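You operate a simulated robot arm through the tools that you are given. There is no shell and no other tool. Be economical: measure what you need, move in short steps, check, and stop when the job is done.

Carry out the task below with a simulated robot arm. There is one attempt and no reset: what you move stays moved.

TASK
Open the lid of the jelly hopper.
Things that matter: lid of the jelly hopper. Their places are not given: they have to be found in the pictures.

It is judged by the outcome, as a careful person would: the job done as asked, and still so three seconds after it is handed in. It fails if anything else is knocked over, pushed out of place, dropped, spilled or broken.

THE ROBOT
A 7-joint arm with a two-finger parallel gripper, fixed in place. Base frame: the origin is at the foot of the arm, x ahead of it, y to its left, z up. Lengths are in mm, angles in rad, forces in N, time in s.
Its first joint turns from -1.152 to 1.152 rad. Payload 2.5 kg.
Tool frame: the origin (TCP) lies between the finger pads and is the grasp point; the fingertips stand 23 mm ahead of it; z points along the fingers, y is the line along which they close. The gripper opens to 94 mm. The fingers are 38 mm wide and 10 mm thick; the gripper's body (54 by 96 mm) begins 39 mm behind the TCP.
Orientation is that of the tool frame in the base frame, as [roll, pitch, yaw] about the fixed x, y, z axes, in that order (R = Rz(yaw) Ry(pitch) Rx(roll)). With the fingers straight down and closing along the base's y, the tool's x points along the base's -x, its y along +y and its z along -z.

THE INTERFACE
- The arm moves only by the tool drive_tool. Its argument "moves" is a list of rows, each an object of numbers (a shift or turn left out is 0, a gripper value left out holds the last): "claw": the closure, from 0 (fully open) to 1 (shut); "x", "y", "z": the shift along the base's x, y, z in units of 150 mm (1.0 is 150 mm); "wx", "wy", "wz": the turn, a rotation vector about the base's x, y, z in units of 120 degrees (1.0 is 120 degrees). In form: [{"claw": .., "x": .., "y": .., "z": .., "wx": .., "wy": .., "wz": ..}, ...]. A call has 1 to 10 rows; each row is the pose to reach, as a shift and turn from the pose commanded when the call began. A call with a number of a shift or a turn outside -1 to 1 is refused whole. A row lasts 0.2 s, in which the tool goes at most 50 mm and 0.15 rad; a call with a longer step from one row to the next is refused whole, and so is a gripper value outside its range. A pose out of reach is approached as far as the arm can. The call stops where the force on the tool passes 40 N (or 10 N more than at its start, if that is more) or the arm is blocked; 0.2 s more then pass. The fingers move at their own pace (about 108 mm/s each) and stop on an object; they squeeze with about 40 N. The grip force told is the motor's: it shows also when the fingers shut on nothing. Time passes only in rows, and 0.2 s behind the last, so rows that repeat a pose let the fingers close. It gives the time, the measured TCP pose, the force on the tool (base axes), the opening and the grip force at its end, in the units of the frame above (readings bear some noise), and new pictures: "views" is both (left out), scene, wrist or none.
- Cameras (640 x 400 px; columns grow to the right, rows downward): "scene" is fixed at [103.9, -394.1, 569.6]; the picture's right is [0.94, -0.33, 0.00], its down [-0.13, -0.37, -0.92] and it looks along [0.31, 0.87, -0.39] (base axes); focal length 342 px, centre (320, 200). "wrist" rides on the gripper at [-39, 0, -44] in the tool frame; the picture's right is [0.00, -1.00, 0.00], its down [0.97, 0.00, -0.24] and it looks along [0.24, 0.00, 0.97] (tool axes); focal length 218 px, centre (320, 200).
- pixel_to_xyz(camera, pixels): for up to 12 pixels [column, row] of the newest picture of that camera ("zoom" is the newest enlarged one), the place [x, y, z] in the base frame of the surface seen there, good to about 2 mm, but the place of the scene camera against the robot may be out by one fixed shift of up to 12 mm in any direction. No time passes.
- close_up(camera, box): a new picture of the part [left, top, right, bottom] of that camera's present view, enlarged. No time passes.
- finish_job(): hands the job in; it is judged then, once.

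Work in short steps. Measure before you move; look again where a grasp or a placing could have gone wrong, and mend it. You have 60 turns and 120 pictures in all, the two below and enlarged ones among them. Open the gripper and draw the arm clear of the work before you hand the job in, unless the task says otherwise; then end with one line.

The tools are called after ">>>" as name(argument=value, ...) on one line, values as JSON. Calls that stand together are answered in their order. drive_tool: Moves the arm, as the interface text tells. Its arguments: {"type":"object","properties":{"moves":{"type":"array","items":{"type":"object","properties":{"claw":{"type":"number"},"x":{"type":"number"},"y":{"type":"number"},"z":{"type":"number"},"wx":{"type":"number"},"wy":{"type":"number"},"wz":{"type":"number"}}}},"views":{"type":"string","enum":["both","scene","wrist","none"]}},"required":["moves"]} The other tools are called the same way: pixel_to_xyz (camera, pixels) gives the place of the surface under pixels of a picture; close_up (camera, box) takes an enlarged picture of a part of a camera's view; finish_job () hands the job in.

At the start:

```text
time: 0.0
eef_pos: [339.2, 60.2, 404.2]
tool_rot: [-3.141, 0.001, 3.141]
ft_force: [0.4, 0.1, -0.4]
gripper_width: 94.0
finger_force: 0.1
```

scene: 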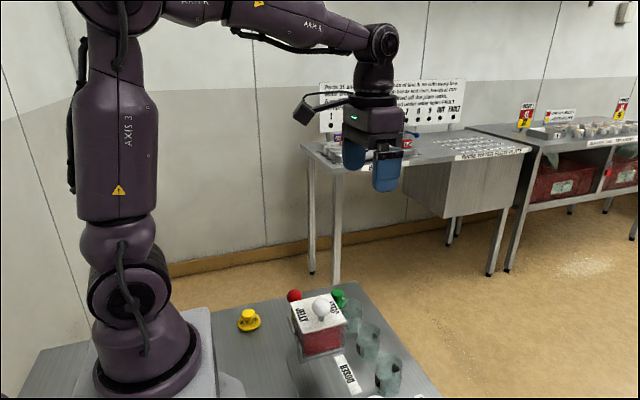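
wrist: 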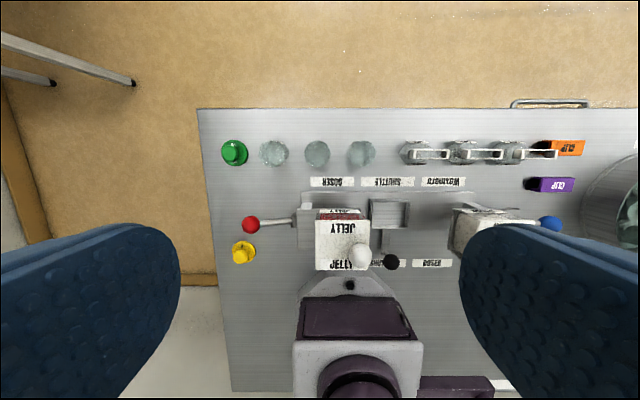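

The jelly hopper is the white-lidded box with a white knob at scene (320,308). I'll take enlarged pictures.

>>> close_up(camera="scene", box=[220, 260, 420, 385])

>>> close_up(camera="wrist", box=[220, 170, 460, 320])

>>> pixel_to_xyz(camera="wrist", pixels=[[361, 255], [318, 222], [366, 222], [318, 268], [350, 268], [343, 211], [303, 205], [250, 225], [390, 262], [340, 245], [280, 222], [350, 284]])

>>> pixel_to_xyz(camera="scene", pixels=[[320, 308], [293, 300], [333, 296], [344, 322], [300, 333], [295, 295], [320, 350], [320, 340]])

```text
3.20 times, centred on (320, 322) of scene
```

zoom: 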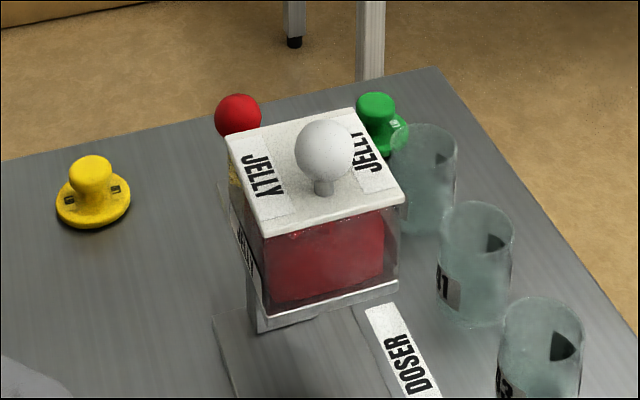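

```text
2.67 times, centred on (340, 245) of wrist
```

zoom: 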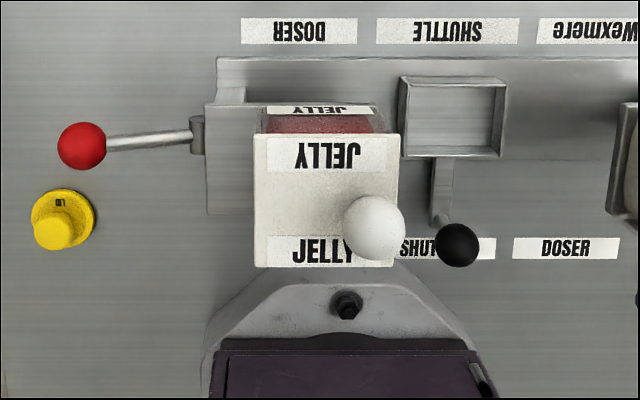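

```text
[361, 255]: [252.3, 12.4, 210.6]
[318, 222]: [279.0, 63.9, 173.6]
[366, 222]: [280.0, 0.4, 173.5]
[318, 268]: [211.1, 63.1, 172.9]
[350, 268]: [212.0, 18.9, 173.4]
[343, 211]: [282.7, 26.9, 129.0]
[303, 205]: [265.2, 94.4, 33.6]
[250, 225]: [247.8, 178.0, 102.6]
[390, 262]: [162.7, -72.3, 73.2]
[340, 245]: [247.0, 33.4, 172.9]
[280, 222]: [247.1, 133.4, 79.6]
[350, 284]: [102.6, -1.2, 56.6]
```

```text
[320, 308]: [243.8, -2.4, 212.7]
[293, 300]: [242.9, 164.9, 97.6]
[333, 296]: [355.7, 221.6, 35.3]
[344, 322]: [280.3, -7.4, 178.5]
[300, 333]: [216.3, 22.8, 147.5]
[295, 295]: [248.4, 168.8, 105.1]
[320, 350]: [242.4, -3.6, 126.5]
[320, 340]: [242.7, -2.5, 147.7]
```

The lid spans x 211–280 and y 0–64, with its top at z≈173. The ball knob sits near the -y edge at about (247, 10, 199), so the hinge is probably on the +y edge. I'll turn the gripper 90° so it closes along x, which lets the ball pivot between the pads, and move over the knob.

>>> drive_tool(moves=[{"claw": 0, "wz": -0.07, "x": -0.06, "y": -0.03}, {"wz": -0.14, "x": -0.12, "y": -0.06}, {"wz": -0.21, "x": -0.18, "y": -0.1}, {"wz": -0.28, "x": -0.24, "y": -0.14}, {"wz": -0.35, "x": -0.3, "y": -0.18}, {"wz": -0.42, "x": -0.36, "y": -0.22}, {"wz": -0.49, "x": -0.42, "y": -0.26}, {"wz": -0.56, "x": -0.48, "y": -0.3}, {"wz": -0.63, "x": -0.55, "y": -0.32}, {"wz": -0.7, "x": -0.61, "y": -0.33}], views="none")

>>> drive_tool(moves=[{"wz": -0.05, "z": -0.2}, {"wz": -0.05, "z": -0.5}])

```text
time: 2.2
eef_pos: [247.6, 10.9, 404.1]
tool_rot: [3.14, 0.0, 1.672]
ft_force: [0.1, -0.8, -0.1]
gripper_width: 94.1
finger_force: 0.1
```

```text
time: 2.8
eef_pos: [248.5, 12.1, 327.4]
tool_rot: [3.141, 0.002, 1.571]
ft_force: [-0.3, -0.7, 0.1]
gripper_width: 94.0
finger_force: 0.1
```

scene: 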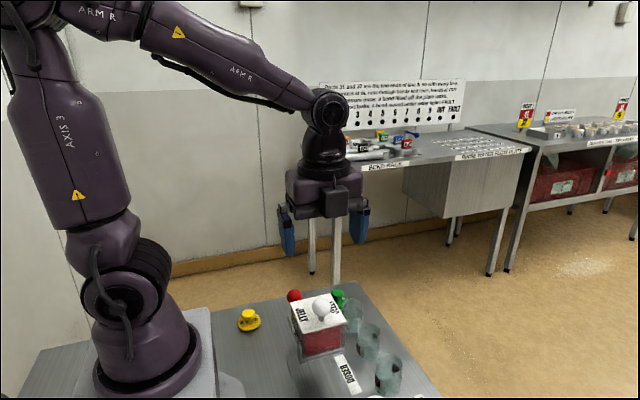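
wrist: 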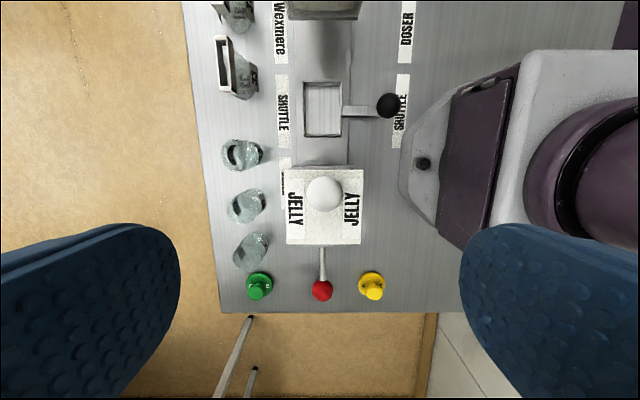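

Now the gripper is above the hopper, and the wrist camera shows the knob at (324,194). I'll measure it and look at the edges for a hinge.

>>> close_up(camera="wrist", box=[260, 150, 388, 260])

>>> pixel_to_xyz(camera="wrist", pixels=[[324, 194], [308, 194], [341, 194], [324, 178], [324, 210], [300, 172], [300, 240], [355, 240], [325, 240], [324, 165]])

```text
3.64 times, centred on (324, 205) of wrist
```

zoom: 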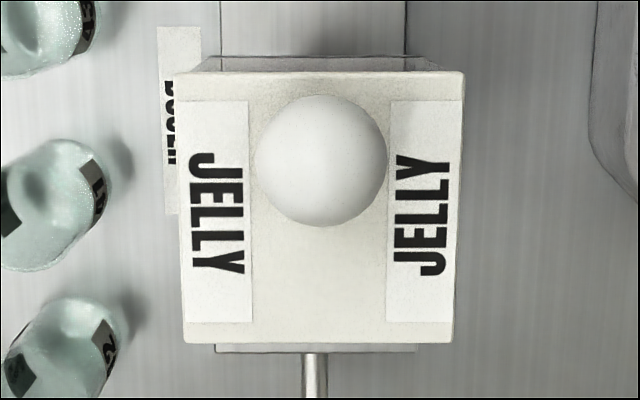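

```text
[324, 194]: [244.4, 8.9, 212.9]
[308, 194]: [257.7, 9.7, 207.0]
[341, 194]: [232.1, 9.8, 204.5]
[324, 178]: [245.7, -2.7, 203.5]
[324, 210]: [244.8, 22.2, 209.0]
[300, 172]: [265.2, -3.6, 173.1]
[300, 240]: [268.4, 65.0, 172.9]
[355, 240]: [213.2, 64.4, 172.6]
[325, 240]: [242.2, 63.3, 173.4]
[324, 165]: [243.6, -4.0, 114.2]
```

The ball centre is about (245, 10, 198) with a radius of about 15, and the lid's +y edge is at y≈65. I'll descend to z≈208 and close on the ball.

>>> drive_tool(moves=[{"x": -0.023, "y": -0.014, "z": -0.2}, {"x": -0.023, "y": -0.014, "z": -0.4}, {"x": -0.023, "y": -0.014, "z": -0.6}, {"x": -0.023, "y": -0.014, "z": -0.75}, {"x": -0.023, "y": -0.014, "z": -0.796}, {"x": -0.023, "y": -0.014, "z": -0.796}], views="both")

```text
time: 4.2
eef_pos: [245.4, 9.8, 208.9]
tool_rot: [-3.141, 0.0, 1.571]
ft_force: [-1.1, 0.7, -0.2]
gripper_width: 93.8
finger_force: 0.1
```

scene: 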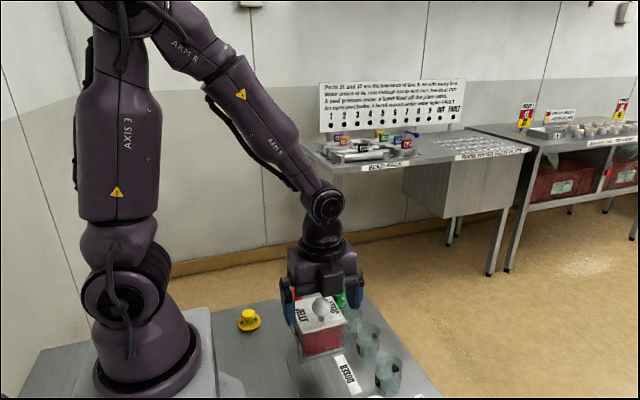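
wrist: 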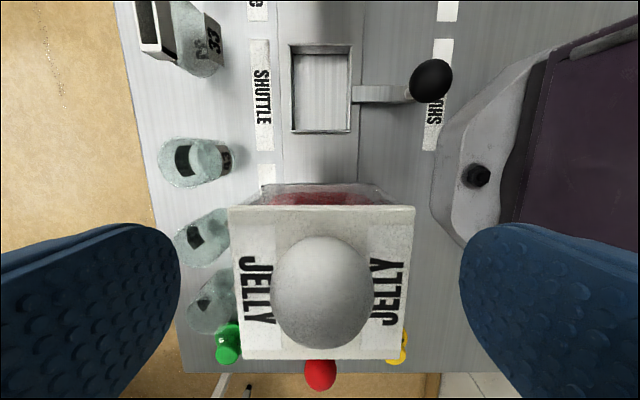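

Position is good, so I'll close on the ball.

>>> drive_tool(moves=[{"claw": 1}, {"claw": 1}, {"claw": 1}], views="wrist")

```text
time: 5.0
eef_pos: [244.1, 8.4, 208.5]
tool_rot: [-3.139, 0.0, 1.569]
ft_force: [-4.6, 0.2, 2.6]
gripper_width: 29.0
finger_force: 44.3
```

wrist: 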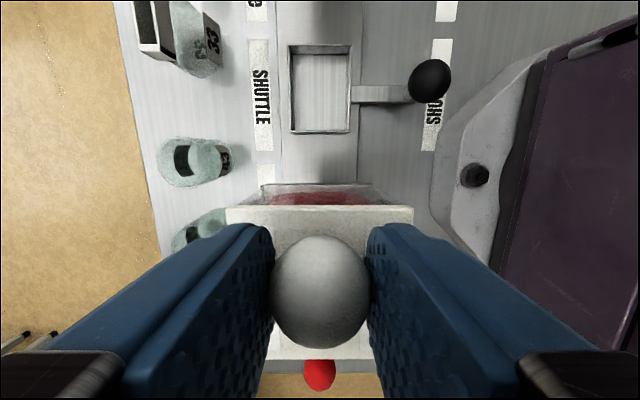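

The grip is good at 29 mm. I'll test-lift along the expected arc about the hinge at y≈66, z≈170.

>>> drive_tool(moves=[{"claw": 1, "y": 0.017, "z": 0.032}, {"y": 0.038, "z": 0.062}, {"y": 0.061, "z": 0.091}, {"y": 0.087, "z": 0.117}])

```text
time: 6.0
eef_pos: [244.4, 21.1, 227.1]
tool_rot: [3.141, 0.002, 1.569]
ft_force: [-1.1, -16.5, -10.2]
gripper_width: 29.1
finger_force: 45.7
```

scene: 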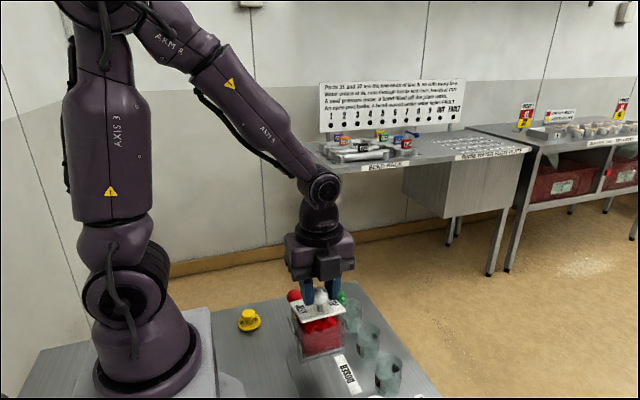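
wrist: 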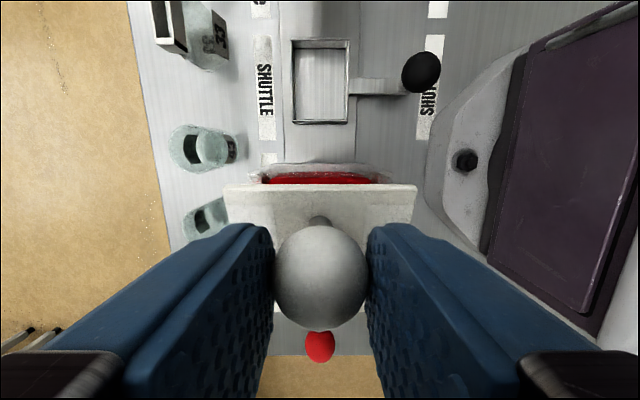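

The lid is hinged at +y and rising, with the ball pivoting in the grip. I'll continue along the arc.

>>> drive_tool(moves=[{"y": 0.028, "z": 0.024}, {"y": 0.057, "z": 0.045}, {"y": 0.089, "z": 0.064}, {"y": 0.121, "z": 0.08}, {"y": 0.155, "z": 0.093}, {"y": 0.19, "z": 0.103}])

```text
time: 7.4
eef_pos: [245.4, 50.9, 243.1]
tool_rot: [-3.141, 0.001, 1.572]
ft_force: [-2.9, -22.5, 7.7]
gripper_width: 29.1
finger_force: 45.6
```

scene: 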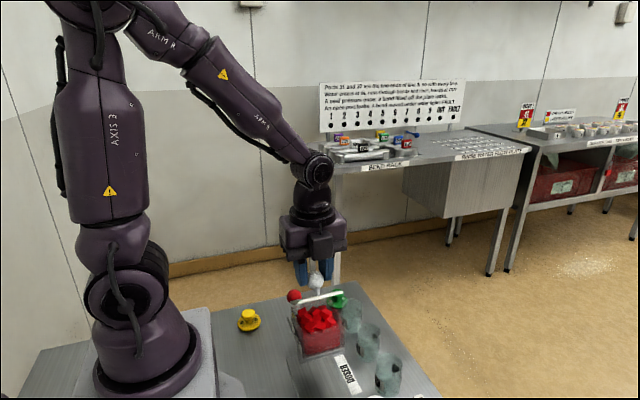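
wrist: 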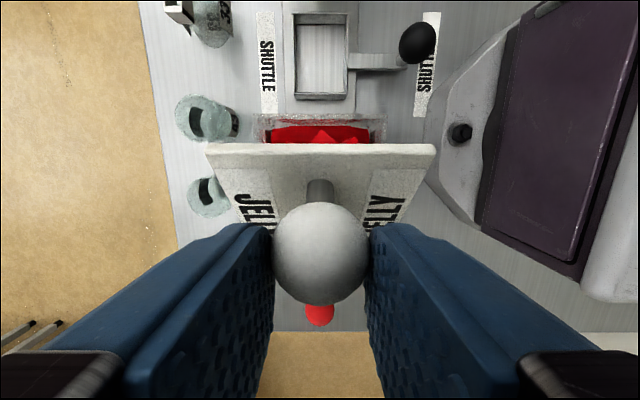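

About 50° open now, so I'll continue towards 85°.

>>> drive_tool(moves=[{"y": 0.036, "z": 0.007}, {"y": 0.072, "z": 0.011}, {"y": 0.108, "z": 0.012}, {"y": 0.145, "z": 0.009}, {"y": 0.18, "z": 0.003}, {"y": 0.216, "z": -0.006}, {"y": 0.25, "z": -0.018}])

```text
time: 9.0
eef_pos: [245.3, 87.5, 239.9]
tool_rot: [3.14, 0.0, 1.571]
ft_force: [-8.7, -13.9, 27.5]
gripper_width: 29.3
finger_force: 45.3
```

scene: 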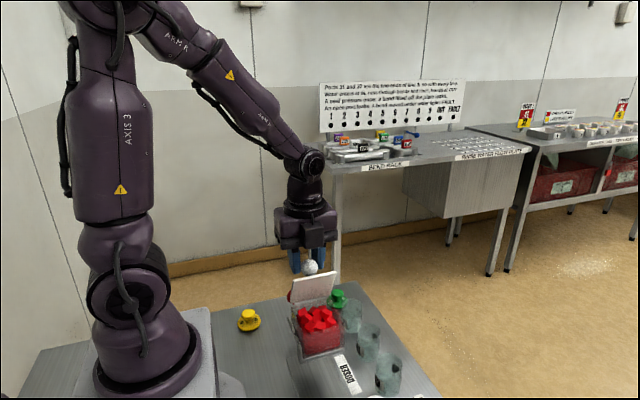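
wrist: 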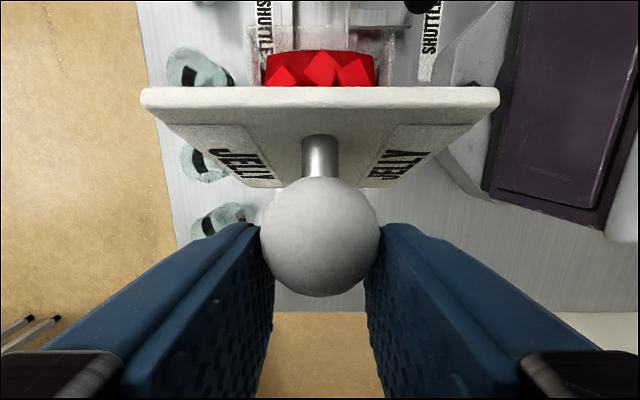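

The ball has shifted a little in the grip and fz is +27, so I'll measure the actual lid position.

>>> pixel_to_xyz(camera="wrist", pixels=[[320, 235], [320, 185], [320, 290], [230, 93], [230, 125], [230, 182], [420, 93], [420, 182], [320, 150]])

>>> close_up(camera="scene", box=[240, 230, 400, 370])

```text
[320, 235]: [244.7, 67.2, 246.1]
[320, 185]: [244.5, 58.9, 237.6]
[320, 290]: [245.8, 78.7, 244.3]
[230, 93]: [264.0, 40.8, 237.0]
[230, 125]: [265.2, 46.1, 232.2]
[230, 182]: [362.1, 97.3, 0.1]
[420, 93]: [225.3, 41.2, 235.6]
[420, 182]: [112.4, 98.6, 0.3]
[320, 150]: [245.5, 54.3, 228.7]
```

```text
2.86 times, centred on (320, 300) of scene
```

zoom: 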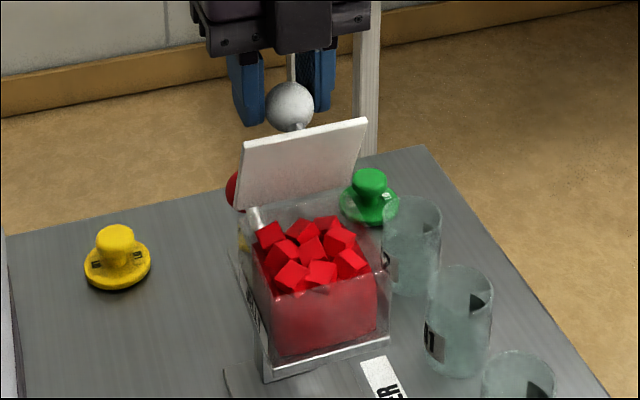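

The ball is at about (245, 72, 232), so the lid is only about 70° open and has slipped in the grip. I'll release it to see whether the lid stays.

>>> drive_tool(moves=[{"claw": 0.7}, {"claw": 0.4}, {"claw": 0.2}])

```text
time: 9.8
eef_pos: [244.1, 88.9, 239.3]
tool_rot: [3.142, -0.001, 1.571]
ft_force: [-0.3, -0.1, 0.2]
gripper_width: 75.3
finger_force: 0.1
```

scene: 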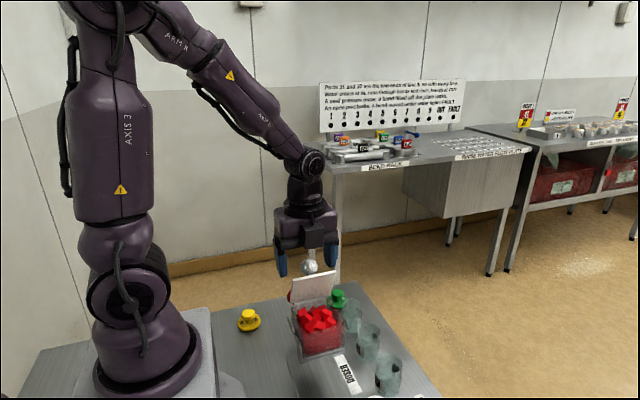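
wrist: 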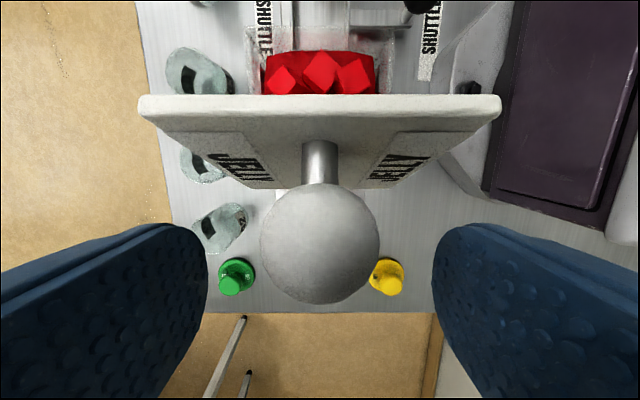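

The lid stays put after release, which means a friction hinge. I'll measure the ball, then regrip to open it further.

>>> pixel_to_xyz(camera="wrist", pixels=[[320, 245], [320, 195], [320, 298], [230, 101], [230, 133], [420, 101]])

```text
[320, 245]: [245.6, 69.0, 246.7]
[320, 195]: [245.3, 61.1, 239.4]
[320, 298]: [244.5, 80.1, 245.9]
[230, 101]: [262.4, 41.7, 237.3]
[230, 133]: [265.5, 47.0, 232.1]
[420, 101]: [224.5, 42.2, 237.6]
```

The ball centre is at about (245, 74, 233). I'll shift y by -10 mm to centre on it and regrip.

>>> drive_tool(moves=[{"claw": 0.2, "y": -0.067}, {"claw": 0.2, "y": -0.067}, {"claw": 1, "y": -0.067}, {"claw": 1, "y": -0.067}, {"claw": 1, "y": -0.067}], views="none")

>>> drive_tool(moves=[{"y": 0.029, "z": -0.005}, {"y": 0.065, "z": -0.013}, {"y": 0.099, "z": -0.025}, {"y": 0.133, "z": -0.04}, {"y": 0.165, "z": -0.058}])

```text
time: 11.0
eef_pos: [244.8, 77.6, 240.3]
tool_rot: [-3.141, 0.001, 1.571]
ft_force: [3.5, -1.8, -2.6]
gripper_width: 29.2
finger_force: 45.1
```

```text
time: 12.2
eef_pos: [244.3, 101.7, 230.9]
tool_rot: [3.14, 0.0, 1.571]
ft_force: [-4.2, -9.6, 19.6]
gripper_width: 29.4
finger_force: 44.5
```

scene: 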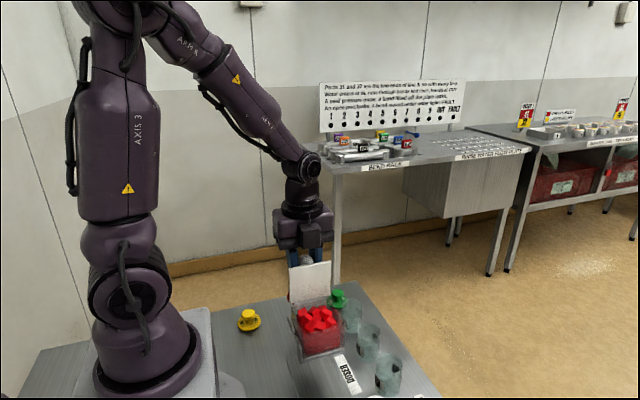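
wrist: 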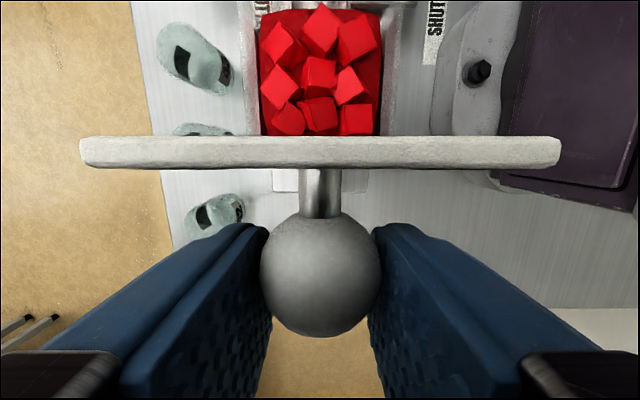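

The lid is close to vertical, so I'll continue the arc past it for stability.

>>> drive_tool(moves=[{"y": 0.031, "z": -0.02}, {"y": 0.059, "z": -0.043}, {"y": 0.085, "z": -0.069}, {"y": 0.11, "z": -0.097}])

>>> pixel_to_xyz(camera="wrist", pixels=[[200, 140], [200, 165], [440, 150], [320, 250]])

```text
time: 13.2
eef_pos: [244.5, 119.6, 217.2]
tool_rot: [-3.141, 0.0, 1.571]
ft_force: [-4.8, -2.5, 22.8]
gripper_width: 29.3
finger_force: 45.1
```

scene: 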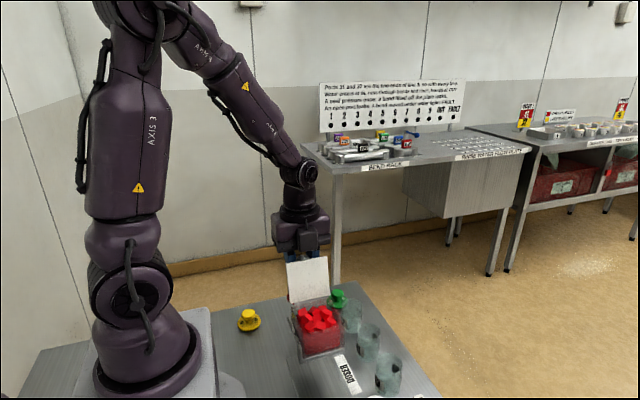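
wrist: 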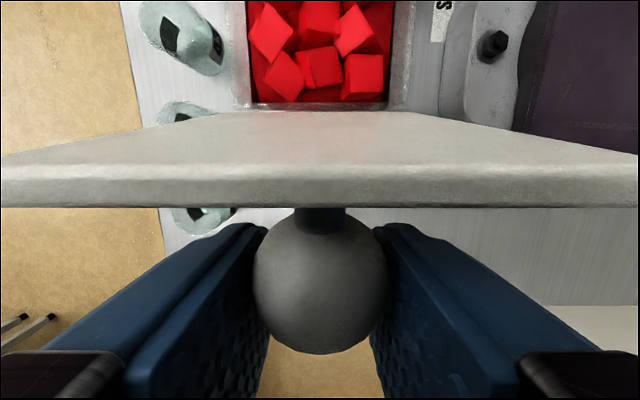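

```text
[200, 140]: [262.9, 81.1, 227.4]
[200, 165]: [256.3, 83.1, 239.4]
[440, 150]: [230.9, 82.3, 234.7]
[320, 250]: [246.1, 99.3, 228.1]
```

The lid is about 104° open, past vertical. I'll release and see whether it holds.

>>> drive_tool(moves=[{"claw": 0.6}, {"claw": 0.3}, {"claw": 0.1}])

```text
time: 14.0
eef_pos: [244.6, 118.3, 216.3]
tool_rot: [-3.141, 0.0, 1.57]
ft_force: [-0.2, 0.1, 0.6]
gripper_width: 84.4
finger_force: 0.0
```

scene: 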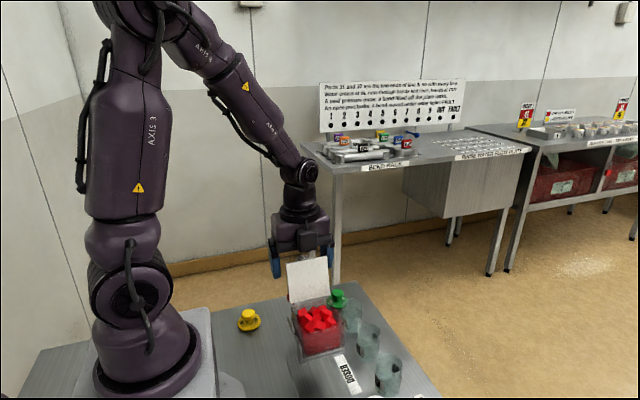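
wrist: 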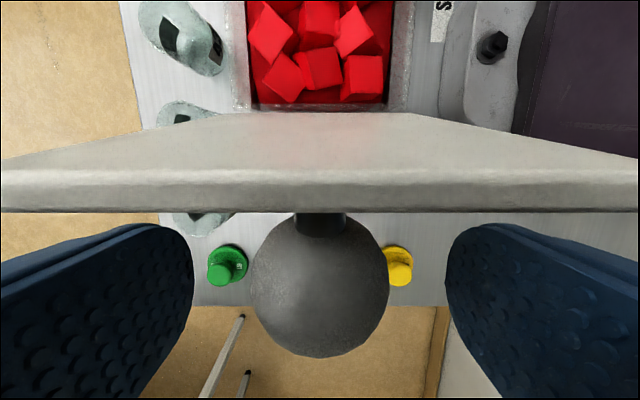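

The lid holds with the fingers open and clear of the ball, so I'll withdraw upward.

>>> drive_tool(moves=[{"claw": 0, "y": 0.02, "z": 0.1}, {"y": 0.04, "z": 0.3}, {"y": 0.06, "z": 0.6}, {"y": 0.06, "z": 0.9}, {"y": 0.06, "z": 1.0}, {"y": 0.06, "z": 1.0}, {"y": 0.06, "z": 1.0}, {"y": 0.06, "z": 1.0}, {"y": 0.06, "z": 1.0}, {"y": 0.06, "z": 1.0}])

```text
time: 16.2
eef_pos: [244.5, 127.3, 366.2]
tool_rot: [-3.141, 0.0, 1.57]
ft_force: [0.8, 0.2, 0.1]
gripper_width: 94.0
finger_force: 0.1
```

scene: 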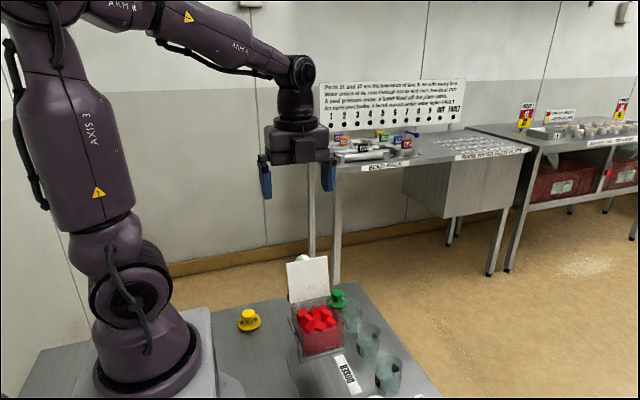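
wrist: 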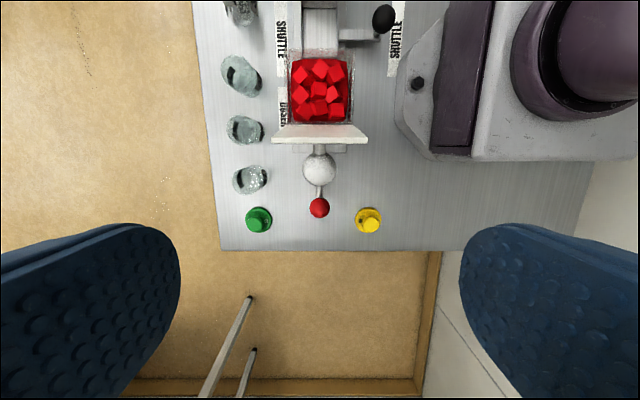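

The lid stands open and stable, nothing else has moved, and the arm is clear.

>>> finish_job()

```text
The job is handed in.
```

The jelly hopper's lid is open to about 104°, just past vertical. It stayed there after I let go, and the arm is clear with nothing else disturbed.
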